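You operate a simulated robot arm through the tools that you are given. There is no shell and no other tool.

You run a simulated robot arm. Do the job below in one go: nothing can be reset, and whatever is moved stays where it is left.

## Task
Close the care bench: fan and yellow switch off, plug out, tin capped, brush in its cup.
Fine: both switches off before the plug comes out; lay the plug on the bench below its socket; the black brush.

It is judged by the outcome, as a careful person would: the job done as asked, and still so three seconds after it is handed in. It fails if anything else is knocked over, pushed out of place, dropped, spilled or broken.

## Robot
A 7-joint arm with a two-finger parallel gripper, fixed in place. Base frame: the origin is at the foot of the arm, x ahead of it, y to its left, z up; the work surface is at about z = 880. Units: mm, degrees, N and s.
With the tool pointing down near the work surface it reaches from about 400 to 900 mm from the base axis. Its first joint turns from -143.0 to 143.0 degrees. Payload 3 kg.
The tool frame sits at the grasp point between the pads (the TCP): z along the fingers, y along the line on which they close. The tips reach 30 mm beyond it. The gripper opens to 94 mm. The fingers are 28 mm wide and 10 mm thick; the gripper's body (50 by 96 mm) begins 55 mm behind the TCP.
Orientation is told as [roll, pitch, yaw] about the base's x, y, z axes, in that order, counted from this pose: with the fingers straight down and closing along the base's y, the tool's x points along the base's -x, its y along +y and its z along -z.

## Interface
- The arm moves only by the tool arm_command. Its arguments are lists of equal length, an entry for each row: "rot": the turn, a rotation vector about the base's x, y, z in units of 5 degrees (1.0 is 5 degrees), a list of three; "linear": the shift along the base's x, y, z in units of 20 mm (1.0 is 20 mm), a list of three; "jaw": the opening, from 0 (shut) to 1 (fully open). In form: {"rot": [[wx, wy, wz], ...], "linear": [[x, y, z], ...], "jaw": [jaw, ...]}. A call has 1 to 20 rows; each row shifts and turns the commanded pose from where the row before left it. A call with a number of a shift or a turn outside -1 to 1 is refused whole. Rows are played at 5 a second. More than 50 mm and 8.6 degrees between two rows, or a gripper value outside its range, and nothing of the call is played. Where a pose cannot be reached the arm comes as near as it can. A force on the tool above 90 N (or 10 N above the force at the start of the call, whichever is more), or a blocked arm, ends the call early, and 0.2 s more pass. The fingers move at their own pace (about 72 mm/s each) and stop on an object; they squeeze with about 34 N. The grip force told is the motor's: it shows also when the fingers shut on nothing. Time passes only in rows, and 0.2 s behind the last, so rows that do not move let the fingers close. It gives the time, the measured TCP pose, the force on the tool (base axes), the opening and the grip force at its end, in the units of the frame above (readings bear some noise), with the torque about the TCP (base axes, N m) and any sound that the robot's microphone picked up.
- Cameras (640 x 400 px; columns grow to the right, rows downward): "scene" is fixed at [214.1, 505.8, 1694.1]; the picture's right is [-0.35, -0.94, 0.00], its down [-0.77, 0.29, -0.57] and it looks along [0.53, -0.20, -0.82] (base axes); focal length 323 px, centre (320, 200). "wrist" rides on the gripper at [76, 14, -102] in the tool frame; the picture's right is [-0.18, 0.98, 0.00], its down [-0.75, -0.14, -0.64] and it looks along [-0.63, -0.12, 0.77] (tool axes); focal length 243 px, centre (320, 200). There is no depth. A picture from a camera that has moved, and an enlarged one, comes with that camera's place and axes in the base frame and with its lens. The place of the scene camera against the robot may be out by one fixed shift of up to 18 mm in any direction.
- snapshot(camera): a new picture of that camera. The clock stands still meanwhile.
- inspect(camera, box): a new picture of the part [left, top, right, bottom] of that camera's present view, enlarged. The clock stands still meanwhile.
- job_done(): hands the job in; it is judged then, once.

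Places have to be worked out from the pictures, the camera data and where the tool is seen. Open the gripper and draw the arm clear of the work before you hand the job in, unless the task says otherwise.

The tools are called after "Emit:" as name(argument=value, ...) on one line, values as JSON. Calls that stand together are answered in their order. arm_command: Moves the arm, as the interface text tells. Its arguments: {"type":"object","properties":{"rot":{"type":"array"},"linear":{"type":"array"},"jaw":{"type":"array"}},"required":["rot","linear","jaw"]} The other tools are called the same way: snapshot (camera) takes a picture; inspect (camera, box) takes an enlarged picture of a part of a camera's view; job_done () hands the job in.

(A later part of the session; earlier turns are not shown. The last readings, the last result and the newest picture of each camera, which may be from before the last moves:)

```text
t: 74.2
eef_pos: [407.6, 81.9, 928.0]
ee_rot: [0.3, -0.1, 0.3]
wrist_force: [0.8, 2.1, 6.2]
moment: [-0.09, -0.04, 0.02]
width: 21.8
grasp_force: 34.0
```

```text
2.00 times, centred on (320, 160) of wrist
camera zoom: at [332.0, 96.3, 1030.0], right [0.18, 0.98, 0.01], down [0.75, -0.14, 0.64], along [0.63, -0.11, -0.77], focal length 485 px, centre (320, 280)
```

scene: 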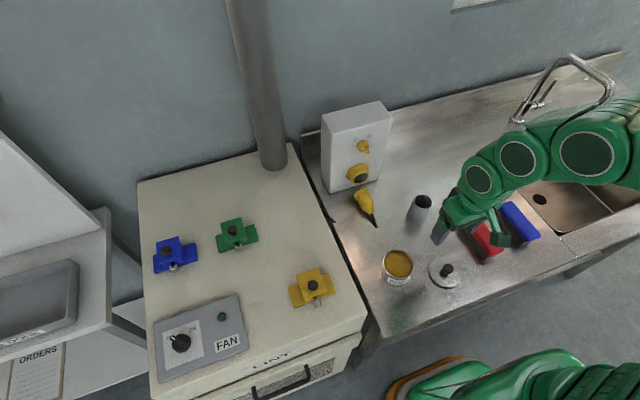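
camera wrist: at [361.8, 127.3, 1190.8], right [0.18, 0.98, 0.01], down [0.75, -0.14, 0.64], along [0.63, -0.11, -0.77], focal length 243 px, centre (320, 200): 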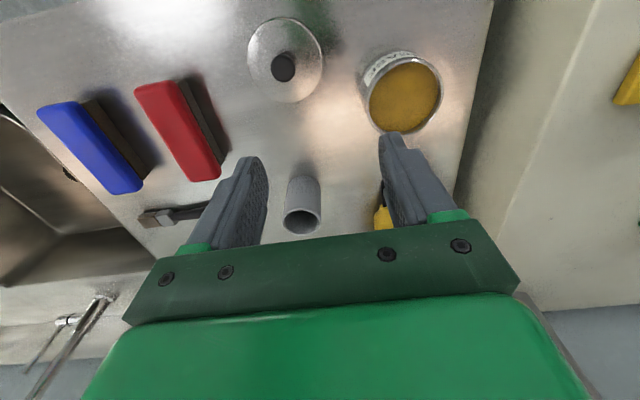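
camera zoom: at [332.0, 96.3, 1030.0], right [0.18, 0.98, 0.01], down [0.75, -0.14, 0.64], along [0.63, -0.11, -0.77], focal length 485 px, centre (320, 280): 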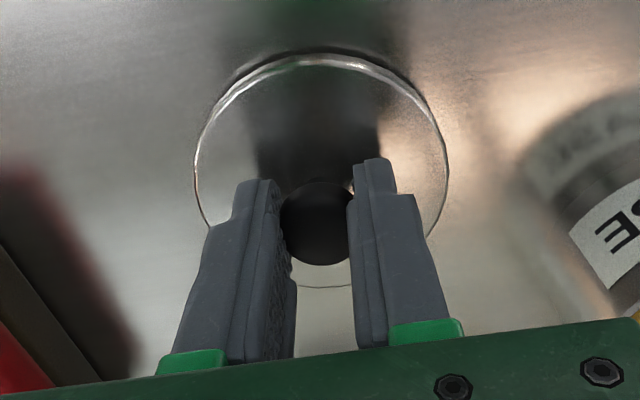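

The knob is held at 21.8 mm. I lift the lid 75 mm straight up and check it hangs level.

Emit:
arm_command(rot=[[0, 0, 0], [0, 0, 0], [0, 0, 0], [0, 0, 0], [0, 0, 0], [0, 0, 0]], linear=[[0, 0, 0.3], [0, 0, 0.7], [0, 0, 0.9], [0, 0, 0.9], [0, 0, 0.9], [0, 0, 0]], jaw=[0, 0, 0, 0, 0, 0])

Emit:
snapshot(camera="wrist")

Emit:
inspect(camera="scene", box=[375, 190, 505, 300])

```text
t: 75.6
eef_pos: [406.3, 81.5, 1001.4]
ee_rot: [0.3, 0.0, 0.2]
wrist_force: [0.7, -0.4, -0.6]
moment: [0.01, 0.01, 0.0]
width: 22.0
grasp_force: 34.2
```

```text
taken
camera wrist: at [332.1, 96.2, 1104.2], right [0.18, 0.98, 0.01], down [0.75, -0.14, 0.64], along [0.63, -0.11, -0.77], focal length 243 px, centre (320, 200)
```

wrist: 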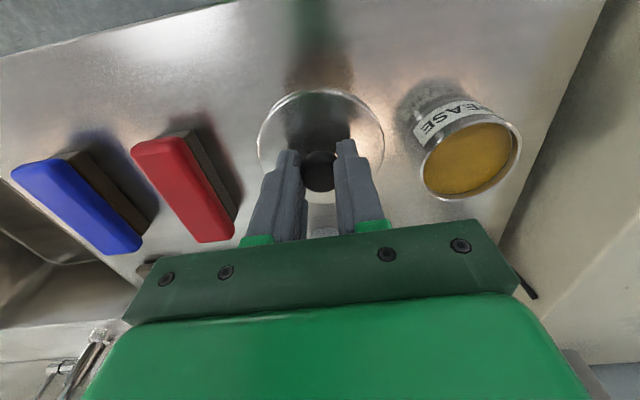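

```text
3.64 times, centred on (440, 245) of scene
camera zoom: at [214.1, 505.8, 1694.1], right [-0.35, -0.94, 0.0], down [-0.77, 0.29, -0.57], along [0.53, -0.2, -0.82], focal length 1173 px, centre (-116, 36)
```

zoom: 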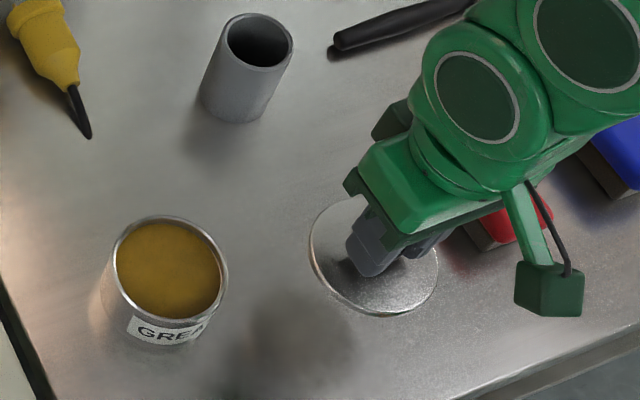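

The lid is up and level. I enlarge the wrist view to measure lid and tin together.

Emit:
inspect(camera="wrist", box=[240, 70, 540, 220])

```text
2.13 times, centred on (390, 145) of wrist
camera zoom: at [332.1, 96.2, 1104.2], right [0.18, 0.98, 0.01], down [0.75, -0.14, 0.64], along [0.63, -0.11, -0.77], focal length 518 px, centre (171, 317)
```

zoom: 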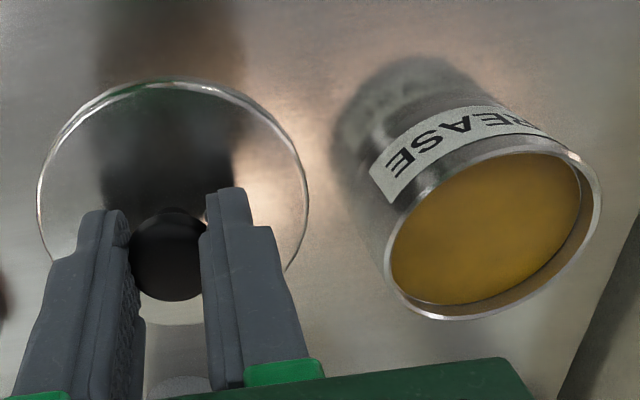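

By the wrist camera the tin rim centre is near (455.5, 199). I carry the lid over it at the present height, about 24 mm above the rim.

Emit:
arm_command(rot=[[0, 0, 0], [0, 0, 0], [0, 0, 0], [0, 0, 0], [0, 0, 0], [0, 0, 0], [0, 0, 0], [0, 0, 0]], linear=[[0.3, 0.73, 0], [0.3, 0.73, 0], [0.3, 0.73, 0], [0.3, 0.73, 0], [0.3, 0.73, 0], [0.3, 0.73, 0], [0.3, 0.73, 0], [0.36, 0.76, 0]], jaw=[0, 0, 0, 0, 0, 0, 0, 0])

Emit:
inspect(camera="wrist", box=[220, 60, 420, 220])

Emit:
inspect(camera="scene", box=[355, 210, 465, 300])

```text
t: 77.4
eef_pos: [454.1, 199.6, 1001.2]
ee_rot: [0.1, 0.0, 0.2]
wrist_force: [0.2, 0.5, 0.2]
moment: [-0.02, -0.02, 0.02]
width: 22.1
grasp_force: 33.6
```

```text
2.50 times, centred on (320, 140) of wrist
camera zoom: at [380.4, 213.0, 1103.6], right [0.18, 0.98, 0.0], down [0.76, -0.14, 0.64], along [0.63, -0.11, -0.77], focal length 606 px, centre (320, 350)
```

zoom: 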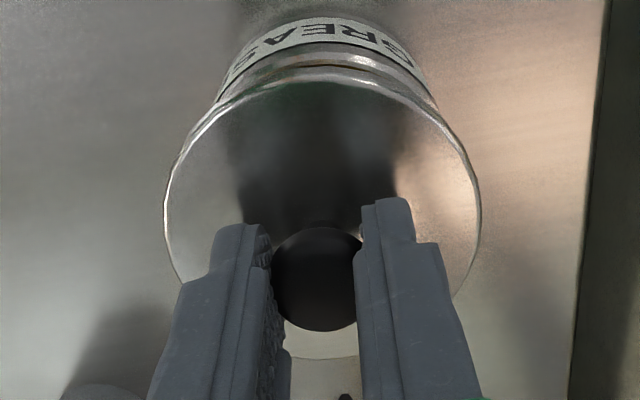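

```text
4.44 times, centred on (410, 255) of scene
camera zoom: at [214.1, 505.8, 1694.1], right [-0.35, -0.94, 0.0], down [-0.77, 0.29, -0.57], along [0.53, -0.2, -0.82], focal length 1434 px, centre (-80, -44)
```

zoom: 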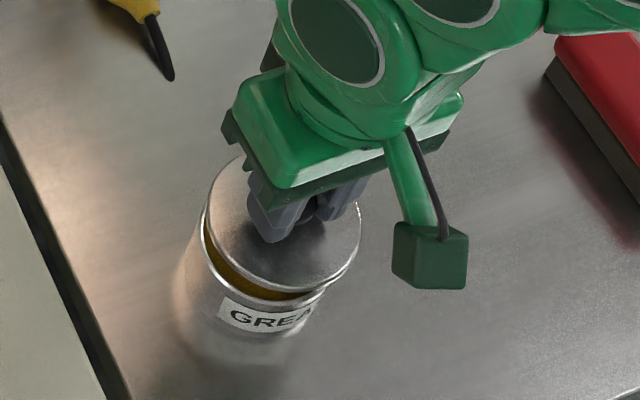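

The lid looks close to centred over the tin. To centre it properly I raise 100 mm so the tin's rim is visible beneath, and measure its offset in this view, then again after turning the hand 90°.

Emit:
arm_command(rot=[[0, 0, 0], [0, 0, 0], [0, 0, 0], [0, 0, 0], [0, 0, 0], [0, 0, 0]], linear=[[0, 0, 1], [0, 0, 1], [0, 0, 1], [0, 0, 1], [0, 0, 1], [0, 0, 0]], jaw=[0, 0, 0, 0, 0, 0])

Emit:
inspect(camera="wrist", box=[220, 20, 420, 200])

```text
t: 78.8
eef_pos: [455.0, 198.4, 1101.2]
ee_rot: [0.4, 0.0, 0.1]
wrist_force: [0.5, 0.0, -0.6]
moment: [-0.04, -0.01, 0.0]
width: 22.1
grasp_force: 34.3
```

```text
2.22 times, centred on (320, 110) of wrist
camera zoom: at [380.8, 213.6, 1204.0], right [0.18, 0.98, 0.01], down [0.75, -0.14, 0.64], along [0.63, -0.11, -0.77], focal length 539 px, centre (320, 400)
```

zoom: 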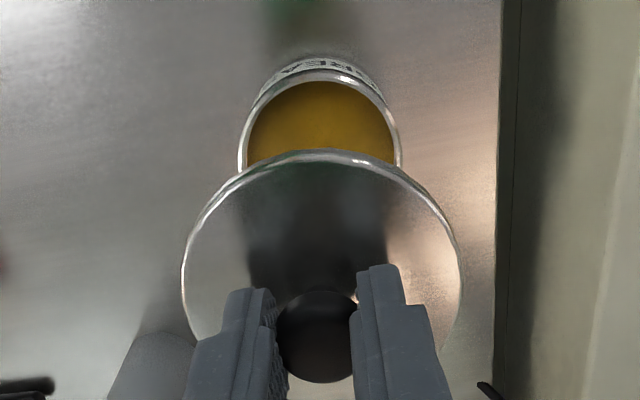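

In this direction tin and lid are aligned to within about 1 mm (both centred at column 320–321). Now I turn the hand +90° about the vertical to check the other direction; the round lid stays over the tin.

Emit:
arm_command(rot=[[0, 0, 1], [0, 0, 1], [0, 0, 1], [0, 0, 1], [0, 0, 1], [0, 0, 1], [0, 0, 1], [0, 0, 1], [0, 0, 1], [0, 0, 1], [0, 0, 1], [0, 0, 1], [0, 0, 1], [0, 0, 1], [0, 0, 1], [0, 0, 1], [0, 0, 1], [0, 0, 1]], linear=[[0, 0, 0], [0, 0, 0], [0, 0, 0], [0, 0, 0], [0, 0, 0], [0, 0, 0], [0, 0, 0], [0, 0, 0], [0, 0, 0], [0, 0, 0], [0, 0, 0], [0, 0, 0], [0, 0, 0], [0, 0, 0], [0, 0, 0], [0, 0, 0], [0, 0, 0], [0, 0, 0]], jaw=[0, 0, 0, 0, 0, 0, 0, 0, 0, 0, 0, 0, 0, 0, 0, 0, 0, 0])

Emit:
inspect(camera="wrist", box=[220, 20, 420, 200])

```text
t: 82.6
eef_pos: [456.5, 198.7, 1101.2]
ee_rot: [0.4, -0.1, 90.4]
wrist_force: [-0.7, -0.3, -0.3]
moment: [-0.02, -0.01, 0.02]
width: 21.9
grasp_force: 34.4
```

```text
2.22 times, centred on (320, 110) of wrist
camera zoom: at [444.8, 123.6, 1203.8], right [-0.98, 0.18, 0.01], down [0.14, 0.75, 0.64], along [0.11, 0.63, -0.77], focal length 539 px, centre (320, 400)
```

zoom: 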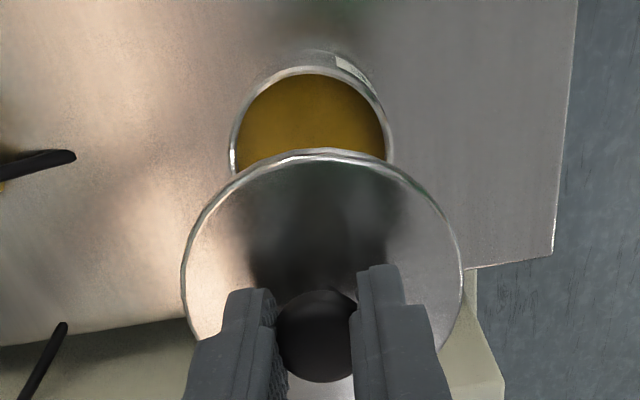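

Turning is reachable. In this view the tin sits about 3–4 mm to the +x side of the tool axis, so I turn back to yaw 0, shift by (+1.5, +0.4) mm allowing for the lid's own offset in the grip, and lower to about 6 mm above the rim for a final check.

Emit:
arm_command(rot=[[0, 0, -1], [0, 0, -1], [0, 0, -1], [0, 0, -1], [0, 0, -1], [0, 0, -1], [0, 0, -1], [0, 0, -1], [0, 0, -1], [0, 0, -1], [0, 0, -1], [0, 0, -1], [0, 0, -1], [0, 0, -1], [0, 0, -1], [0, 0, -1], [0, 0, -1], [0, 0, -1]], linear=[[0.075, 0.02, 0], [0, 0, 0], [0, 0, 0], [0, 0, 0], [0, 0, 0], [0, 0, 0], [0, 0, 0], [0, 0, -0.5], [0, 0, -0.5], [0, 0, -0.5], [0, 0, -0.5], [0, 0, -0.5], [0, 0, -0.5], [0, 0, -0.5], [0, 0, -0.6], [0, 0, -0.6], [0, 0, -0.6], [0, 0, -0.6]], jaw=[0, 0, 0, 0, 0, 0, 0, 0, 0, 0, 0, 0, 0, 0, 0, 0, 0, 0])

Emit:
inspect(camera="scene", box=[370, 240, 440, 295])

Emit:
inspect(camera="wrist", box=[250, 60, 390, 210])

```text
t: 86.4
eef_pos: [458.2, 200.1, 983.6]
ee_rot: [0.5, -0.1, 0.1]
wrist_force: [0.5, 0.3, 0.5]
moment: [0.02, 0.0, 0.01]
width: 21.8
grasp_force: 33.8
```

```text
7.27 times, centred on (405, 268) of scene
camera zoom: at [214.1, 505.8, 1694.1], right [-0.35, -0.94, 0.0], down [-0.77, 0.29, -0.57], along [0.53, -0.2, -0.82], focal length 2347 px, centre (-298, -291)
```

zoom: 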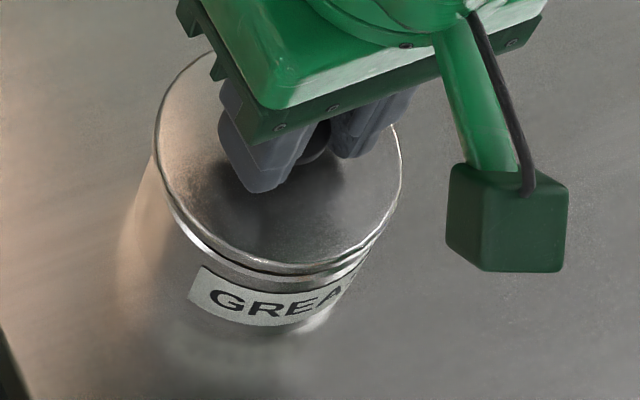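

```text
2.67 times, centred on (320, 135) of wrist
camera zoom: at [383.4, 214.2, 1085.9], right [0.18, 0.98, 0.01], down [0.75, -0.14, 0.64], along [0.63, -0.11, -0.77], focal length 647 px, centre (320, 373)
```

zoom: 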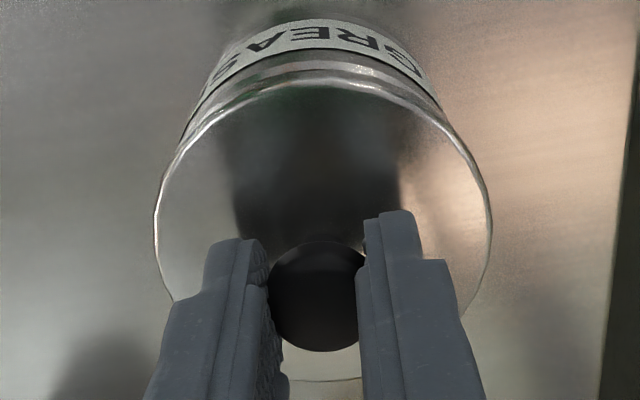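

In both views the lid's edge follows the tin's rim evenly, about 6 mm above it. I lower slowly in small steps, watching the force.

Emit:
arm_command(rot=[[0, 0, 0], [0, 0, 0], [0, 0, 0]], linear=[[0, 0, -0.1], [0, 0, -0.1], [0, 0, -0.1]], jaw=[0, 0, 0])

Emit:
inspect(camera="scene", box=[375, 245, 430, 290])

```text
t: 87.2
eef_pos: [457.9, 200.2, 977.1]
ee_rot: [0.5, 0.0, 0.3]
wrist_force: [-3.6, -3.2, 15.3]
moment: [0.3, -0.24, -0.01]
width: 21.7
grasp_force: 34.2
```

```text
8.89 times, centred on (402, 268) of scene
camera zoom: at [214.1, 505.8, 1694.1], right [-0.35, -0.94, 0.0], down [-0.77, 0.29, -0.57], along [0.53, -0.2, -0.82], focal length 2868 px, centre (-413, -400)
```

zoom: 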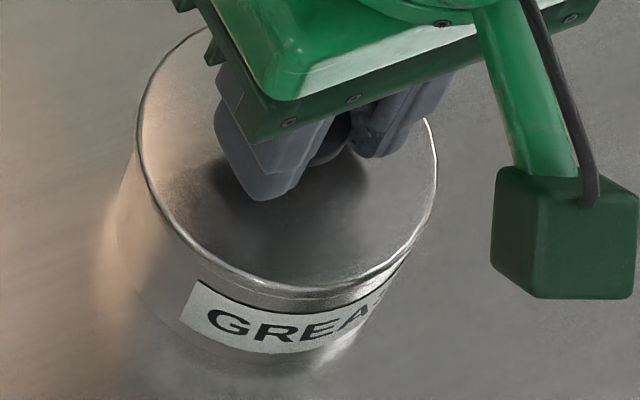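

Contact at z 977 with 15 N, and the torque puts it on the rim's (+x, +y) side, with the side force pushing back. So the lid is about a millimetre too far that way; I lift 1 mm, shift (−1.2, −1.2) mm and lower again.

Emit:
arm_command(rot=[[0, 0, 0], [0, 0, 0], [0, 0, 0], [0, 0, 0]], linear=[[0, 0, 0.05], [-0.06, -0.06, 0], [0, 0, -0.05], [0, 0, -0.05]], jaw=[0, 0, 0, 0])

Emit:
inspect(camera="wrist", box=[250, 60, 390, 210])

```text
t: 88.2
eef_pos: [456.4, 198.3, 976.0]
ee_rot: [0.3, 0.0, 0.3]
wrist_force: [0.5, 1.3, 0.6]
moment: [0.01, -0.01, -0.04]
width: 21.5
grasp_force: 34.5
```

```text
2.67 times, centred on (320, 135) of wrist
camera zoom: at [381.9, 212.7, 1078.8], right [0.18, 0.98, 0.01], down [0.75, -0.14, 0.64], along [0.63, -0.11, -0.77], focal length 647 px, centre (320, 373)
```

zoom: 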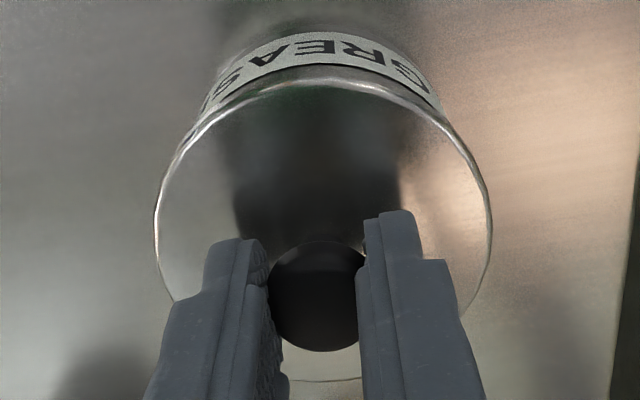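

The contact is gone and the lid is now 1 mm lower than where it caught, so the insert is entering. I keep lowering gently.

Emit:
arm_command(rot=[[0, 0, 0], [0, 0, 0], [0, 0, 0]], linear=[[0, 0, -0.05], [0, 0, -0.05], [0, 0, -0.05]], jaw=[0, 0, 0])

```text
t: 89.0
eef_pos: [457.5, 197.5, 973.4]
ee_rot: [0.4, -0.2, 0.3]
wrist_force: [-2.7, 6.7, 38.4]
moment: [-0.1, -0.07, 0.06]
width: 22.3
grasp_force: 34.0
heard: snap
```

A snap at z 973.4 with 38 N: it sounds like the lid clicking on. I check both views.

Emit:
inspect(camera="scene", box=[375, 245, 430, 290])

Emit:
inspect(camera="wrist", box=[250, 60, 390, 210])

```text
8.89 times, centred on (402, 268) of scene
camera zoom: at [214.1, 505.8, 1694.1], right [-0.35, -0.94, 0.0], down [-0.77, 0.29, -0.57], along [0.53, -0.2, -0.82], focal length 2868 px, centre (-413, -400)
```

zoom: 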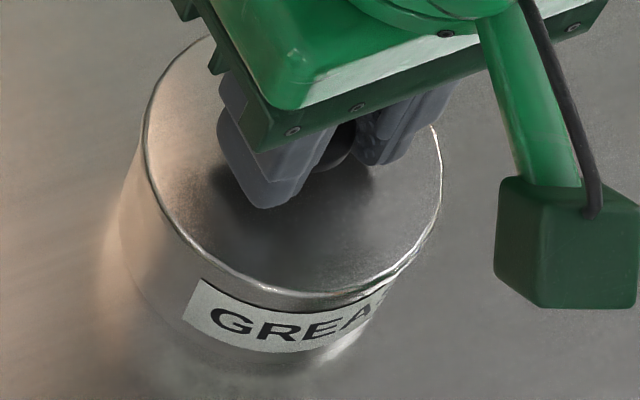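

```text
2.67 times, centred on (320, 135) of wrist
camera zoom: at [381.9, 212.9, 1076.6], right [0.18, 0.98, 0.01], down [0.75, -0.14, 0.64], along [0.63, -0.11, -0.77], focal length 647 px, centre (320, 373)
```

zoom: 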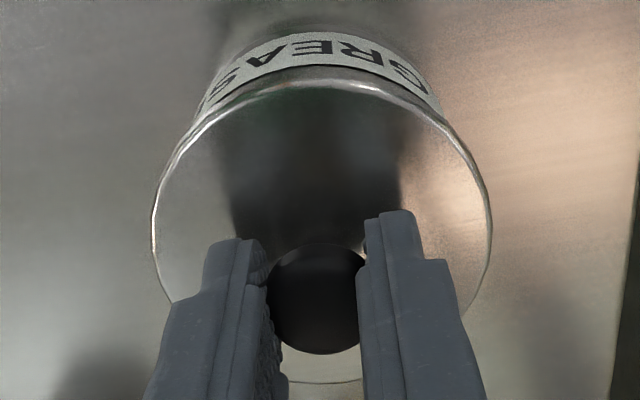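

The lid looks flush on the rim. I release the knob and rise, then inspect the seat.

Emit:
arm_command(rot=[[0, 0, 0], [0, 0, 0], [0, 0, 0], [0, 0, 0], [0, 0, 0], [0, 0, 0]], linear=[[0, 0, 0.05], [0, 0, 0], [0, 0, 0], [0, 0, 0.5], [0, 0, 0.8], [0, 0, 1]], jaw=[0, 0.5, 0.5, 0.5, 0.5, 0.5])

Emit:
inspect(camera="scene", box=[370, 235, 430, 290])

Emit:
inspect(camera="wrist", box=[230, 40, 410, 210])

```text
t: 90.4
eef_pos: [456.3, 199.1, 1020.7]
ee_rot: [0.4, 0.0, 0.3]
wrist_force: [0.3, -0.2, -0.1]
moment: [0.03, -0.04, 0.01]
width: 46.9
grasp_force: 0.0
```

```text
7.27 times, centred on (400, 262) of scene
camera zoom: at [214.1, 505.8, 1694.1], right [-0.35, -0.94, 0.0], down [-0.77, 0.29, -0.57], along [0.53, -0.2, -0.82], focal length 2347 px, centre (-262, -254)
```

zoom: 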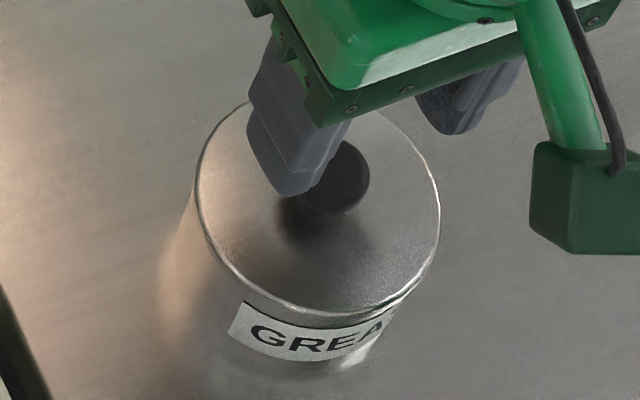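

```text
2.35 times, centred on (320, 125) of wrist
camera zoom: at [382.1, 212.4, 1123.2], right [0.18, 0.98, 0.01], down [0.75, -0.14, 0.64], along [0.63, -0.11, -0.77], focal length 571 px, centre (320, 376)
```

zoom: 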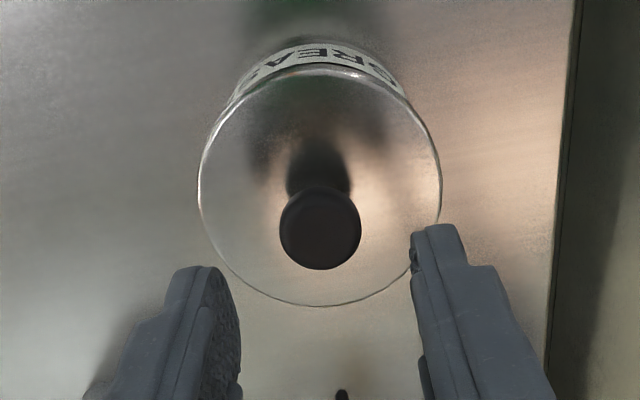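

The lid is on the tin. I raise and move across towards the brush, and will check the tin again once clear.

Emit:
arm_command(rot=[[0, 0, 0], [0, 0, 0], [0, 0, 0], [0, 0, 0], [0, 0, 0], [0, 0, 0], [0, 0, 0], [0, 0, 0], [0, 0, 0], [0, 0, 0], [0, 0, 0], [0, 0, 0], [0, 0, 0], [0, 0, 0], [0, 0, 0], [0, 0, 0]], linear=[[0, 0, 1], [0, 0, 1], [0.2, -0.8, 0.8], [0.3, -1, 0.5], [0.3, -1, 0], [0.3, -1, 0], [0.3, -1, 0], [0.3, -1, 0], [0.3, -1, 0], [0.3, -1, 0], [0.3, -1, 0], [0.3, -1, 0], [0.3, -1, 0], [0.3, -1, 0], [0.3, -1, 0], [0.3, -1, 0]], jaw=[0.5, 0.5, 0.5, 0.5, 0.5, 0.5, 0.5, 0.5, 0.5, 0.5, 0.5, 0.5, 0.5, 0.5, 0.5, 0.5])

Emit:
snapshot(camera="wrist")

Emit:
snapshot(camera="scene")

Emit:
inspect(camera="scene", box=[370, 240, 425, 295])

```text
t: 93.8
eef_pos: [537.9, -77.9, 1085.8]
ee_rot: [0.5, 0.1, 0.3]
wrist_force: [0.4, -0.2, -0.3]
moment: [-0.02, 0.0, -0.02]
width: 47.3
grasp_force: 0.0
```

```text
taken
camera wrist: at [463.8, -64.0, 1188.5], right [0.18, 0.98, 0.01], down [0.75, -0.14, 0.64], along [0.63, -0.11, -0.77], focal length 243 px, centre (320, 200)
```

wrist: 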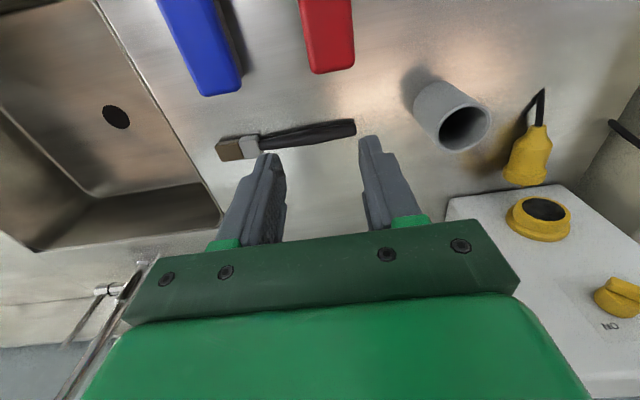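

```text
taken
```

scene: 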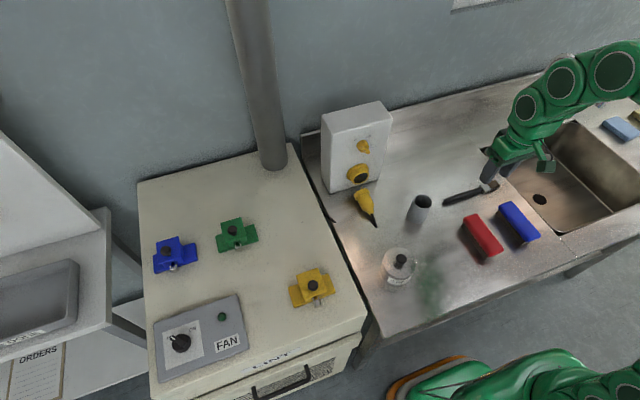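

```text
7.27 times, centred on (398, 268) of scene
camera zoom: at [214.1, 505.8, 1694.1], right [-0.35, -0.94, 0.0], down [-0.77, 0.29, -0.57], along [0.53, -0.2, -0.82], focal length 2347 px, centre (-244, -291)
```

zoom: 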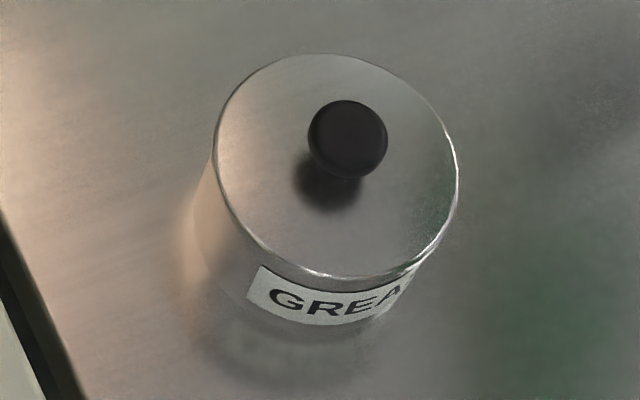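

The tin is capped and everything else looks in place. Now I measure the brush and cup closely.

Emit:
inspect(camera="wrist", box=[200, 60, 500, 200])

Emit:
inspect(camera="scene", box=[400, 165, 510, 240])

```text
2.13 times, centred on (350, 130) of wrist
camera zoom: at [463.8, -64.0, 1188.5], right [0.18, 0.98, 0.01], down [0.75, -0.14, 0.64], along [0.63, -0.11, -0.77], focal length 518 px, centre (256, 349)
```

zoom: 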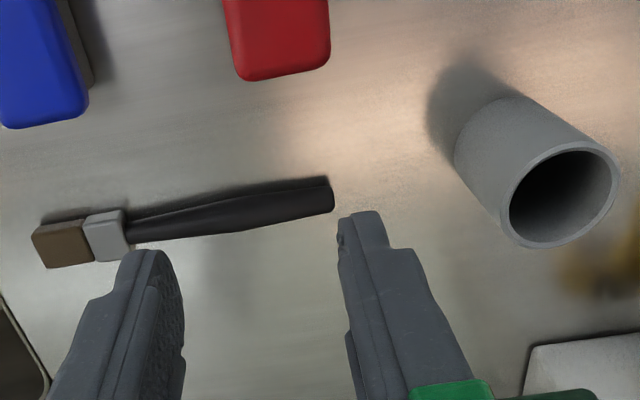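

```text
5.33 times, centred on (455, 202) of scene
camera zoom: at [214.1, 505.8, 1694.1], right [-0.35, -0.94, 0.0], down [-0.77, 0.29, -0.57], along [0.53, -0.2, -0.82], focal length 1721 px, centre (-400, 187)
```

zoom: 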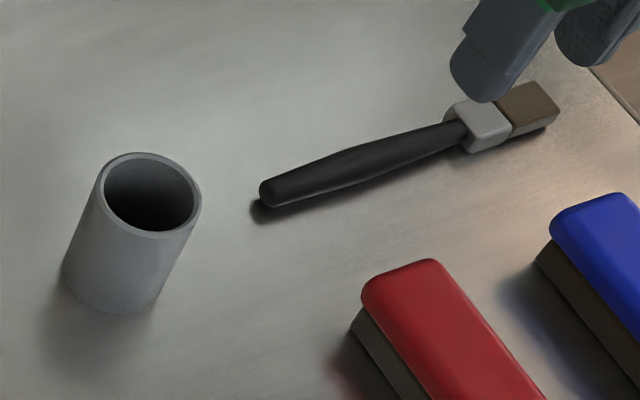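

The brush lies along y at x≈597, handle end at y≈−42, ferrule from about −170, bristle end −232; the cup is near (588, 59). I'd grip the neck and stand it up handle-down, so I first test in free air whether the arm can reach the needed orientation (yaw +90°, then tip the tool to horizontal).

Emit:
arm_command(rot=[[0, 0, 1], [0, 0, 1], [0, 0, 1], [0, 0, 1], [0, 0, 1], [0, 0, 1], [0, 0, 1], [0, 0, 1], [0, 0, 1], [0, 0, 1], [0, 0, 1], [0, 0, 1], [0, 0, 1], [0, 0, 1], [0, 0, 1], [0, 0, 1], [0, 0, 1], [0, 0, 1]], linear=[[0.1, 0.4, 0.2], [0.1, 0.4, 0.2], [0.1, 0.4, 0.2], [0.1, 0.4, 0.2], [0.1, 0.4, 0.2], [0.1, 0.4, 0.2], [0.1, 0.4, 0.2], [0.1, 0.4, 0.2], [0.1, 0.4, 0.2], [0.1, 0.4, 0.2], [0.1, 0.4, 0.2], [0.1, 0.4, 0.2], [0.1, 0.4, 0.2], [0.1, 0.4, 0.2], [0.1, 0.4, 0.2], [0.1, 0.4, 0.2], [0.1, 0.4, 0.2], [0.1, 0.4, 0.2]], jaw=[0.5, 0.5, 0.5, 0.5, 0.5, 0.5, 0.5, 0.5, 0.5, 0.5, 0.5, 0.5, 0.5, 0.5, 0.5, 0.5, 0.5, 0.5])

Emit:
arm_command(rot=[[-1, 0, 0], [-1, 0, 0], [-1, 0, 0], [-1, 0, 0], [-1, 0, 0], [-1, 0, 0], [-1, 0, 0], [-1, 0, 0], [-1, 0, 0], [-1, 0, 0], [-1, 0, 0], [-1, 0, 0], [-1, 0, 0], [-1, 0, 0], [-1, 0, 0], [-1, 0, 0], [-1, 0, 0], [-1, 0, 0]], linear=[[0, 0, 0], [0, 0, 0], [0, 0, 0], [0, 0, 0], [0, 0, 0], [0, 0, 0], [0, 0, 0], [0, 0, 0], [0, 0, 0], [0, 0, 0], [0, 0, 0], [0, 0, 0], [0, 0, 0], [0, 0, 0], [0, 0, 0], [0, 0, 0], [0, 0, 0], [0, 0, 0]], jaw=[0.5, 0.5, 0.5, 0.5, 0.5, 0.5, 0.5, 0.5, 0.5, 0.5, 0.5, 0.5, 0.5, 0.5, 0.5, 0.5, 0.5, 0.5])

Emit:
snapshot(camera="scene")

```text
t: 97.6
eef_pos: [574.8, 66.2, 1157.4]
ee_rot: [0.3, -0.1, 90.3]
wrist_force: [0.3, 0.0, -0.7]
moment: [-0.02, -0.05, -0.01]
width: 47.3
grasp_force: 0.1
```

```text
t: 101.4
eef_pos: [574.3, 66.9, 1157.8]
ee_rot: [94.5, 89.7, -175.9]
wrist_force: [0.4, -0.2, 0.1]
moment: [0.0, 0.0, 0.01]
width: 47.0
grasp_force: 0.0
```

```text
taken
```

scene: 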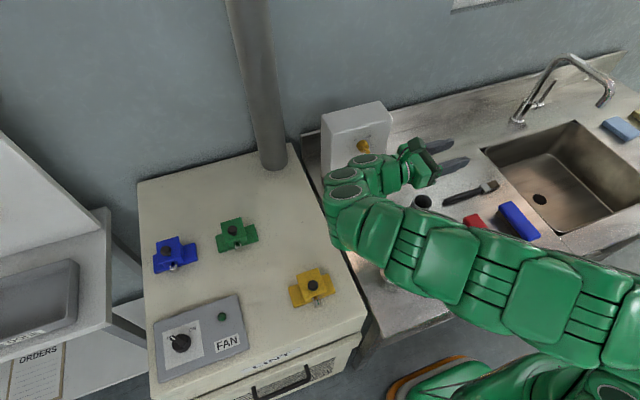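

The pose is reachable. Seen from the scene camera the forearm would pass over the tin and near the cabinet if brought down level, so I'll use a gentler version: brush tilted about 15° from upright, which also matches how it will lean in the cup. I tip the tool back down and then measure the cup from above.

Emit:
arm_command(rot=[[1, 0, 0], [1, 0, 0], [1, 0, 0], [1, 0, 0], [1, 0, 0], [1, 0, 0], [1, 0, 0], [1, 0, 0], [1, 0, 0], [1, 0, 0], [1, 0, 0], [1, 0, 0], [1, 0, 0], [1, 0, 0], [1, 0, 0], [1, 0, 0], [1, 0, 0], [1, 0, 0]], linear=[[0, 0, 0], [0, 0, 0], [0, 0, 0], [0, 0, 0], [0, 0, 0], [0, 0, 0], [0, 0, 0], [0, 0, 0], [0, 0, 0], [0, -0.4, -0.4], [0, -0.4, -0.4], [0.1, -0.4, -0.4], [0.1, -0.4, -0.4], [0.1, -0.4, -0.4], [0.1, -0.4, -0.4], [0.1, -0.4, -0.4], [0.1, -0.4, -0.4], [0.1, -0.4, -0.4]], jaw=[0.5, 0.5, 0.5, 0.5, 0.5, 0.5, 0.5, 0.5, 0.5, 0.5, 0.5, 0.5, 0.5, 0.5, 0.5, 0.5, 0.5, 0.5])

Emit:
inspect(camera="wrist", box=[200, 20, 440, 200])

```text
t: 105.2
eef_pos: [588.8, -5.1, 1086.0]
ee_rot: [0.4, -0.1, 90.3]
wrist_force: [0.2, -0.1, 0.2]
moment: [0.03, -0.01, 0.01]
width: 47.1
grasp_force: 0.1
```

```text
2.22 times, centred on (320, 110) of wrist
camera zoom: at [576.7, -81.2, 1188.6], right [-0.98, 0.18, 0.01], down [0.14, 0.75, 0.64], along [0.11, 0.63, -0.77], focal length 539 px, centre (320, 400)
```

zoom: 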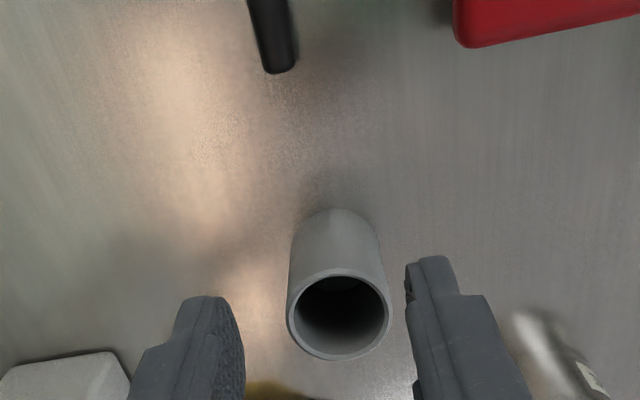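

From this angle the cup comes out at about (591, 58), rim z≈955. I move over the brush's neck with the same yaw for a close look before gripping.

Emit:
arm_command(rot=[[0, 0, 0], [0, 0, 0], [0, 0, 0], [0, 0, 0], [0, 0, 0], [0, 0, 0], [0, 0, 0], [0, 0, 0]], linear=[[0.04, -0.9, -0.5], [0.04, -0.9, -0.5], [0.04, -0.9, -0.5], [0.04, -0.9, -0.5], [0.04, -0.9, -0.5], [0.04, -0.9, -0.5], [0.04, -0.9, -0.5], [0.04, -0.85, -0.5]], jaw=[0.5, 0.5, 0.5, 0.5, 0.5, 0.5, 0.5, 0.5])

Emit:
inspect(camera="wrist", box=[200, 20, 440, 220])

Emit:
inspect(camera="scene", box=[400, 150, 530, 250])

```text
t: 107.0
eef_pos: [594.4, -149.4, 1006.0]
ee_rot: [0.4, 0.0, 90.3]
wrist_force: [-1.2, 0.2, -0.3]
moment: [-0.02, -0.02, 0.02]
width: 46.9
grasp_force: 0.0
```

```text
2.00 times, centred on (320, 120) of wrist
camera zoom: at [582.8, -224.9, 1108.7], right [-0.98, 0.18, 0.01], down [0.14, 0.75, 0.64], along [0.11, 0.63, -0.77], focal length 485 px, centre (320, 360)
```

zoom: 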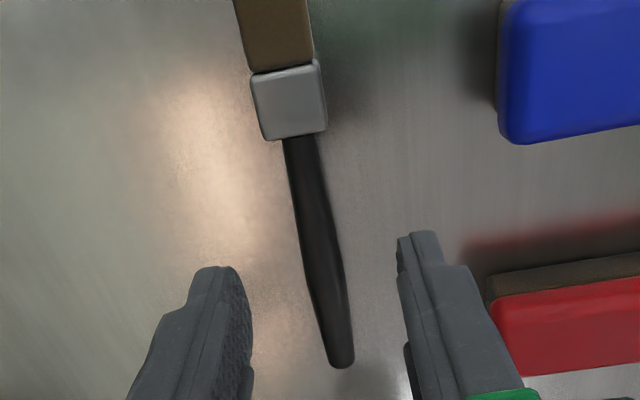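

```text
4.00 times, centred on (465, 200) of scene
camera zoom: at [214.1, 505.8, 1694.1], right [-0.35, -0.94, 0.0], down [-0.77, 0.29, -0.57], along [0.53, -0.2, -0.82], focal length 1291 px, centre (-260, 200)
```

zoom: 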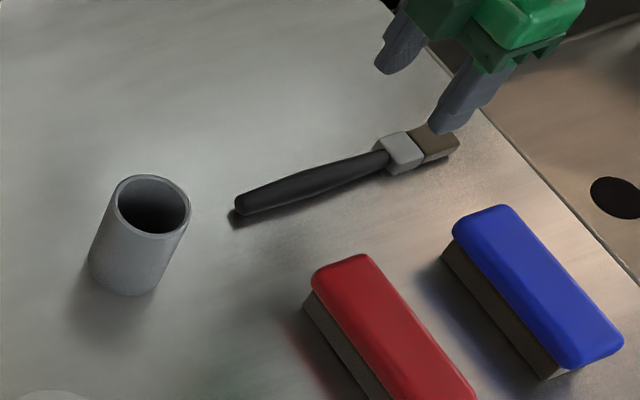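

The handle axis at the neck is at about x 600.6, 4 mm off the tool line. I correct that and lower to z≈945 for one more check.

Emit:
arm_command(rot=[[0, 0, 0], [0, 0, 0], [0, 0, 0], [0, 0, 0], [0, 0, 0]], linear=[[0.1, 0, -0.6], [0.1, 0, -0.6], [0, 0, -0.6], [0, 0, -0.6], [0, 0, -0.6]], jaw=[0.5, 0.5, 0.5, 0.5, 0.5])

Emit:
inspect(camera="wrist", box=[200, 20, 440, 220])

```text
t: 108.2
eef_pos: [598.4, -148.0, 944.4]
ee_rot: [0.5, 0.1, 90.3]
wrist_force: [0.2, 0.1, -0.3]
moment: [-0.03, 0.0, -0.03]
width: 47.0
grasp_force: 0.1
```

```text
2.00 times, centred on (320, 120) of wrist
camera zoom: at [586.7, -223.8, 1048.3], right [-0.98, 0.18, 0.01], down [0.14, 0.75, 0.64], along [0.11, 0.63, -0.77], focal length 485 px, centre (320, 360)
```

zoom: 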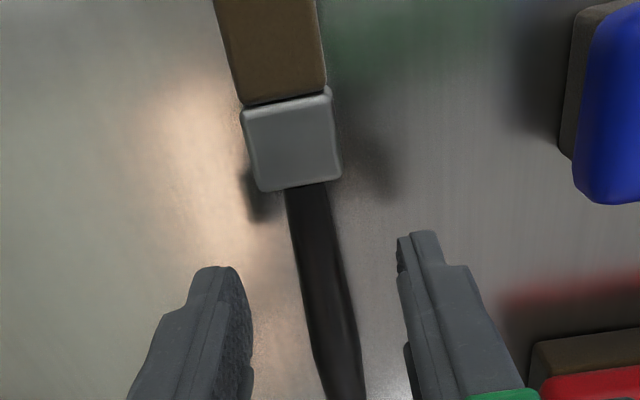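

The handle lies between the open fingers, ferrule clear of them by about 5 mm. I lower to z≈913, tips just off the bench.

Emit:
arm_command(rot=[[0, 0, 0], [0, 0, 0], [0, 0, 0], [0, 0, 0]], linear=[[0, 0, -0.6], [0, 0, -0.6], [0, 0, -0.3], [0, 0, -0.1]], jaw=[0.5, 0.5, 0.5, 0.5])

Emit:
inspect(camera="scene", box=[430, 150, 530, 230])

```text
t: 109.2
eef_pos: [598.9, -149.1, 915.7]
ee_rot: [0.3, 0.1, 90.3]
wrist_force: [-0.1, -0.4, -1.4]
moment: [-0.02, 0.01, 0.04]
width: 47.1
grasp_force: 0.1
```

```text
5.00 times, centred on (480, 190) of scene
camera zoom: at [214.1, 505.8, 1694.1], right [-0.35, -0.94, 0.0], down [-0.77, 0.29, -0.57], along [0.53, -0.2, -0.82], focal length 1613 px, centre (-480, 250)
```

zoom: 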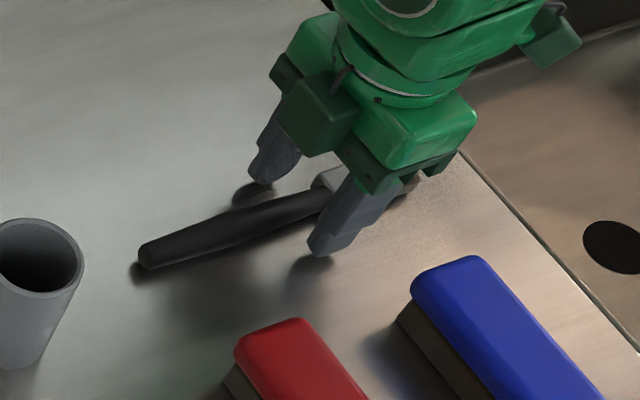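

The fingers straddle the neck with a few millimetres under the tips; I lower 2.5 mm more and close.

Emit:
arm_command(rot=[[0, 0, 0], [0, 0, 0], [0, 0, 0], [0, 0, 0], [0, 0, 0]], linear=[[0, 0, -0.12], [0, 0, 0], [0, 0, 0], [0, 0, 0], [0, 0, 0]], jaw=[0.5, 0, 0, 0, 0])

Emit:
inspect(camera="wrist", box=[200, 60, 440, 260])

```text
t: 110.4
eef_pos: [598.0, -148.9, 912.9]
ee_rot: [0.2, 0.1, 90.2]
wrist_force: [-2.7, 0.1, 17.9]
moment: [-0.51, 0.25, -0.11]
width: 16.3
grasp_force: 33.7
```

```text
2.00 times, centred on (320, 160) of wrist
camera zoom: at [587.1, -224.3, 1015.0], right [-0.98, 0.18, 0.0], down [0.14, 0.75, 0.64], along [0.11, 0.63, -0.77], focal length 485 px, centre (320, 280)
```

zoom: 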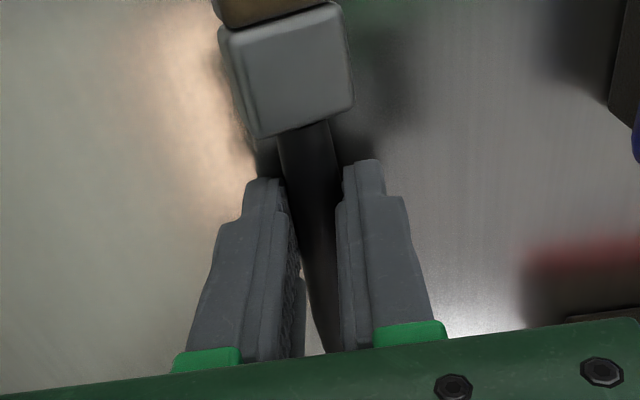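

The neck is held at 16.3 mm. I lift gently and check how the brush hangs.

Emit:
arm_command(rot=[[0, 0, 0], [0, 0, 0], [0, 0, 0], [0, 0, 0], [0, 0, 0]], linear=[[0, 0, 0.3], [0, 0, 0.6], [0, 0, 0.8], [0, 0, 0.8], [0, 0, 0]], jaw=[0, 0, 0, 0, 0])

Emit:
inspect(camera="scene", box=[420, 130, 530, 230])

Emit:
inspect(camera="wrist", box=[200, 40, 440, 240])

```text
t: 111.6
eef_pos: [599.8, -148.6, 962.8]
ee_rot: [0.4, 0.0, 90.2]
wrist_force: [0.3, 0.2, -0.6]
moment: [0.01, -0.01, 0.0]
width: 16.4
grasp_force: 34.4
```

```text
4.00 times, centred on (475, 180) of scene
camera zoom: at [214.1, 505.8, 1694.1], right [-0.35, -0.94, 0.0], down [-0.77, 0.29, -0.57], along [0.53, -0.2, -0.82], focal length 1291 px, centre (-300, 280)
```

zoom: 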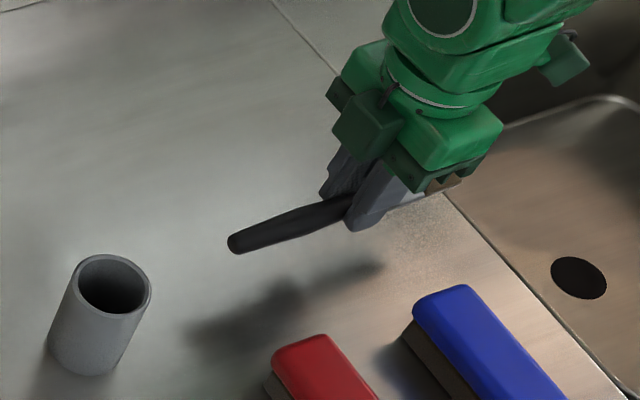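

```text
2.00 times, centred on (320, 140) of wrist
camera zoom: at [587.0, -224.4, 1064.7], right [-0.98, 0.18, 0.01], down [0.14, 0.75, 0.64], along [0.11, 0.63, -0.77], focal length 485 px, centre (320, 320)
```

zoom: 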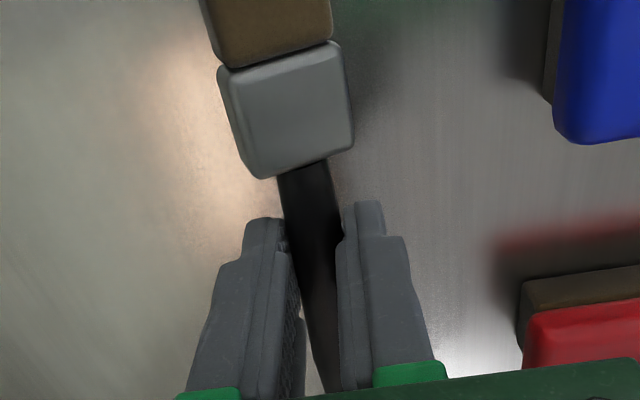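

The brush hangs level in the grip. I raise it, then tip it handle-down by 75° while carrying it to a point just before and above the cup.

Emit:
arm_command(rot=[[0, 0, 0], [0, 0, 0], [0, 0, 0], [0, 0, 0], [0, 0, 0], [-1, 0, 0], [-1, 0, 0], [-1, 0, 0], [-1, 0, 0], [-1, 0, 0], [-1, 0, 0], [-1, 0, 0], [-1, 0, 0], [-1, 0, 0], [-1, 0, 0], [-1, 0, 0], [-1, 0, 0], [-1, 0, 0], [-1, 0, 0], [-1, 0, 0]], linear=[[0, 0, 1], [0, 0, 1], [0, 0, 1], [0, 0, 1], [0, 0, 1], [-0.032, 0.61, 0.1], [-0.032, 0.61, 0.1], [-0.032, 0.61, 0.1], [-0.032, 0.61, 0.1], [-0.032, 0.61, 0.1], [-0.032, 0.61, 0.1], [-0.032, 0.61, 0.1], [-0.032, 0.61, 0.1], [-0.032, 0.61, 0.1], [-0.032, 0.61, 0.1], [-0.032, 0.61, 0.1], [-0.032, 0.61, 0.1], [-0.032, 0.61, 0.1], [-0.032, 0.61, 0.1], [-0.032, 0.61, 0.1]], jaw=[0, 0, 0, 0, 0, 0, 0, 0, 0, 0, 0, 0, 0, 0, 0, 0, 0, 0, 0, 0])

Emit:
snapshot(camera="scene")

Emit:
snapshot(camera="wrist")

```text
t: 115.8
eef_pos: [590.0, 35.5, 1092.6]
ee_rot: [1.2, 75.1, 90.8]
wrist_force: [-0.6, -0.3, -0.6]
moment: [-0.01, 0.01, -0.01]
width: 16.2
grasp_force: 34.7
```

```text
taken
```

scene: 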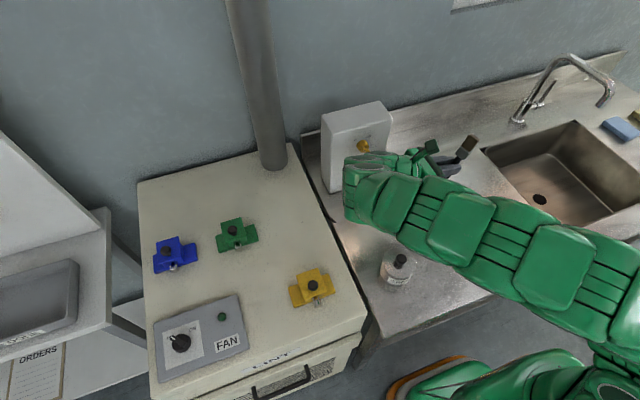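

```text
taken
camera wrist: at [578.1, 115.3, 1192.5], right [-0.98, 0.05, -0.17], down [0.14, 0.81, -0.56], along [0.11, -0.58, -0.81], focal length 243 px, centre (320, 200)
```

wrist: 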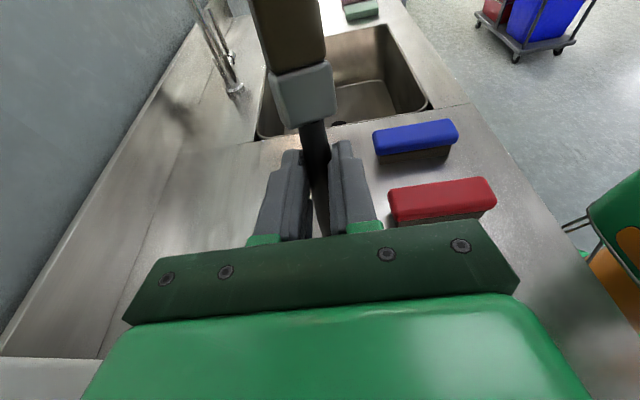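

The brush is upright-ish with the handle down. The scene camera's view of the cup is blocked by the forearm, so I check the brush's attitude from its visible end and recompute the cup's place from my earlier views, which puts it nearer (591, 61.5).

Emit:
inspect(camera="scene", box=[400, 120, 500, 220])

Emit:
inspect(camera="wrist", box=[220, 0, 420, 240])

```text
4.00 times, centred on (450, 170) of scene
camera zoom: at [214.1, 505.8, 1694.1], right [-0.35, -0.94, 0.0], down [-0.77, 0.29, -0.57], along [0.53, -0.2, -0.82], focal length 1291 px, centre (-200, 320)
```

zoom: 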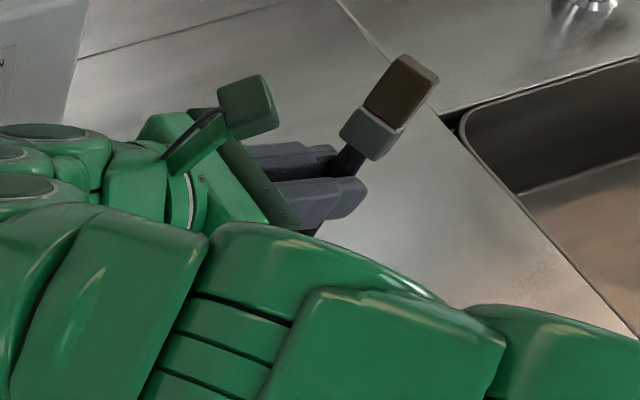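

```text
1.67 times, centred on (320, 120) of wrist
camera zoom: at [578.1, 115.3, 1192.5], right [-0.98, 0.05, -0.17], down [0.14, 0.81, -0.56], along [0.11, -0.58, -0.81], focal length 404 px, centre (320, 333)
```

zoom: 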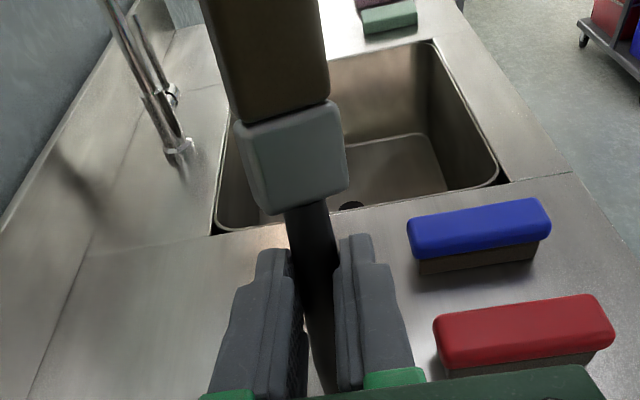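

The brush sits in the grip as expected (scene view puts the ferrule within a few millimetres of my prediction). I shift 3 mm in +y for the refined cup position and lower along the handle's axis until the tip is about rim height.

Emit:
arm_command(rot=[[0, 0, 0], [0, 0, 0], [0, 0, 0], [0, 0, 0], [0, 0, 0]], linear=[[0, 0.15, 0], [0, 0.078, -0.29], [0, 0.078, -0.29], [0, 0.078, -0.29], [0, 0.078, -0.29]], jaw=[0, 0, 0, 0, 0])

Emit:
snapshot(camera="scene")

```text
t: 117.0
eef_pos: [590.8, 44.4, 1068.2]
ee_rot: [1.6, 74.9, 91.1]
wrist_force: [-0.1, -0.3, -0.8]
moment: [0.02, 0.0, -0.01]
width: 16.0
grasp_force: 33.5
```

```text
taken
```

scene: 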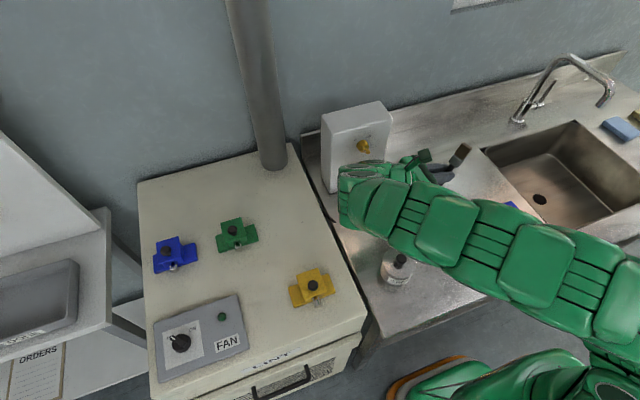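

No contact yet. Before going lower I check the forearm's clearance over the capped tin, which it passes above.

Emit:
inspect(camera="scene", box=[330, 140, 530, 300])

```text
2.50 times, centred on (430, 220) of scene
camera zoom: at [214.1, 505.8, 1694.1], right [-0.35, -0.94, 0.0], down [-0.77, 0.29, -0.57], along [0.53, -0.2, -0.82], focal length 807 px, centre (45, 150)
```

zoom: 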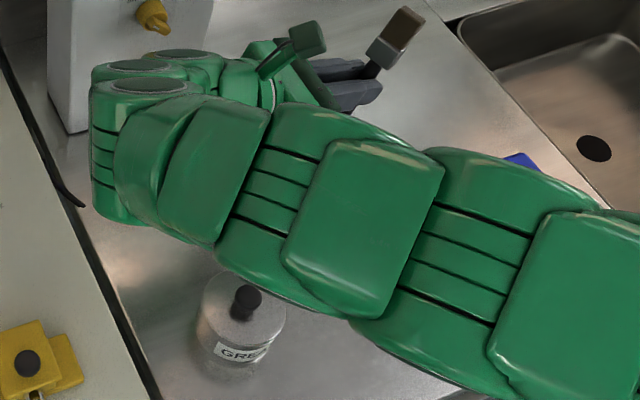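

Forearm and wrist clearances look adequate if I stop with the handle tip about 15 mm above the cup floor. I continue down the handle's axis in small steps, watching for any rim contact.

Emit:
arm_command(rot=[[0, 0, 0], [0, 0, 0], [0, 0, 0]], linear=[[0, 0.07, -0.26], [0, 0.07, -0.26], [0, 0.07, -0.26]], jaw=[0, 0, 0])

```text
t: 117.8
eef_pos: [589.3, 48.1, 1052.5]
ee_rot: [1.6, 75.0, 91.1]
wrist_force: [-0.2, 0.2, -0.7]
moment: [0.0, 0.02, -0.03]
width: 16.3
grasp_force: 33.6
```

No contact with the tip about 9 mm below rim height, so it is inside the cup's mouth. I go 16 mm further.

Emit:
arm_command(rot=[[0, 0, 0], [0, 0, 0], [0, 0, 0]], linear=[[0, 0.07, -0.26], [0, 0.07, -0.26], [0, 0.07, -0.26]], jaw=[0, 0, 0])

Emit:
inspect(camera="scene", box=[330, 140, 530, 300])

```text
t: 118.6
eef_pos: [589.2, 52.1, 1037.3]
ee_rot: [1.2, 75.0, 90.9]
wrist_force: [-0.5, 0.4, -0.7]
moment: [0.04, 0.03, 0.0]
width: 16.3
grasp_force: 33.9
```

```text
2.50 times, centred on (430, 220) of scene
camera zoom: at [214.1, 505.8, 1694.1], right [-0.35, -0.94, 0.0], down [-0.77, 0.29, -0.57], along [0.53, -0.2, -0.82], focal length 807 px, centre (45, 150)
```

zoom: 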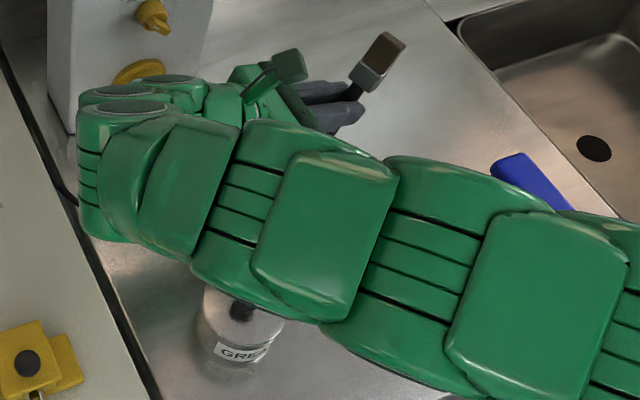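

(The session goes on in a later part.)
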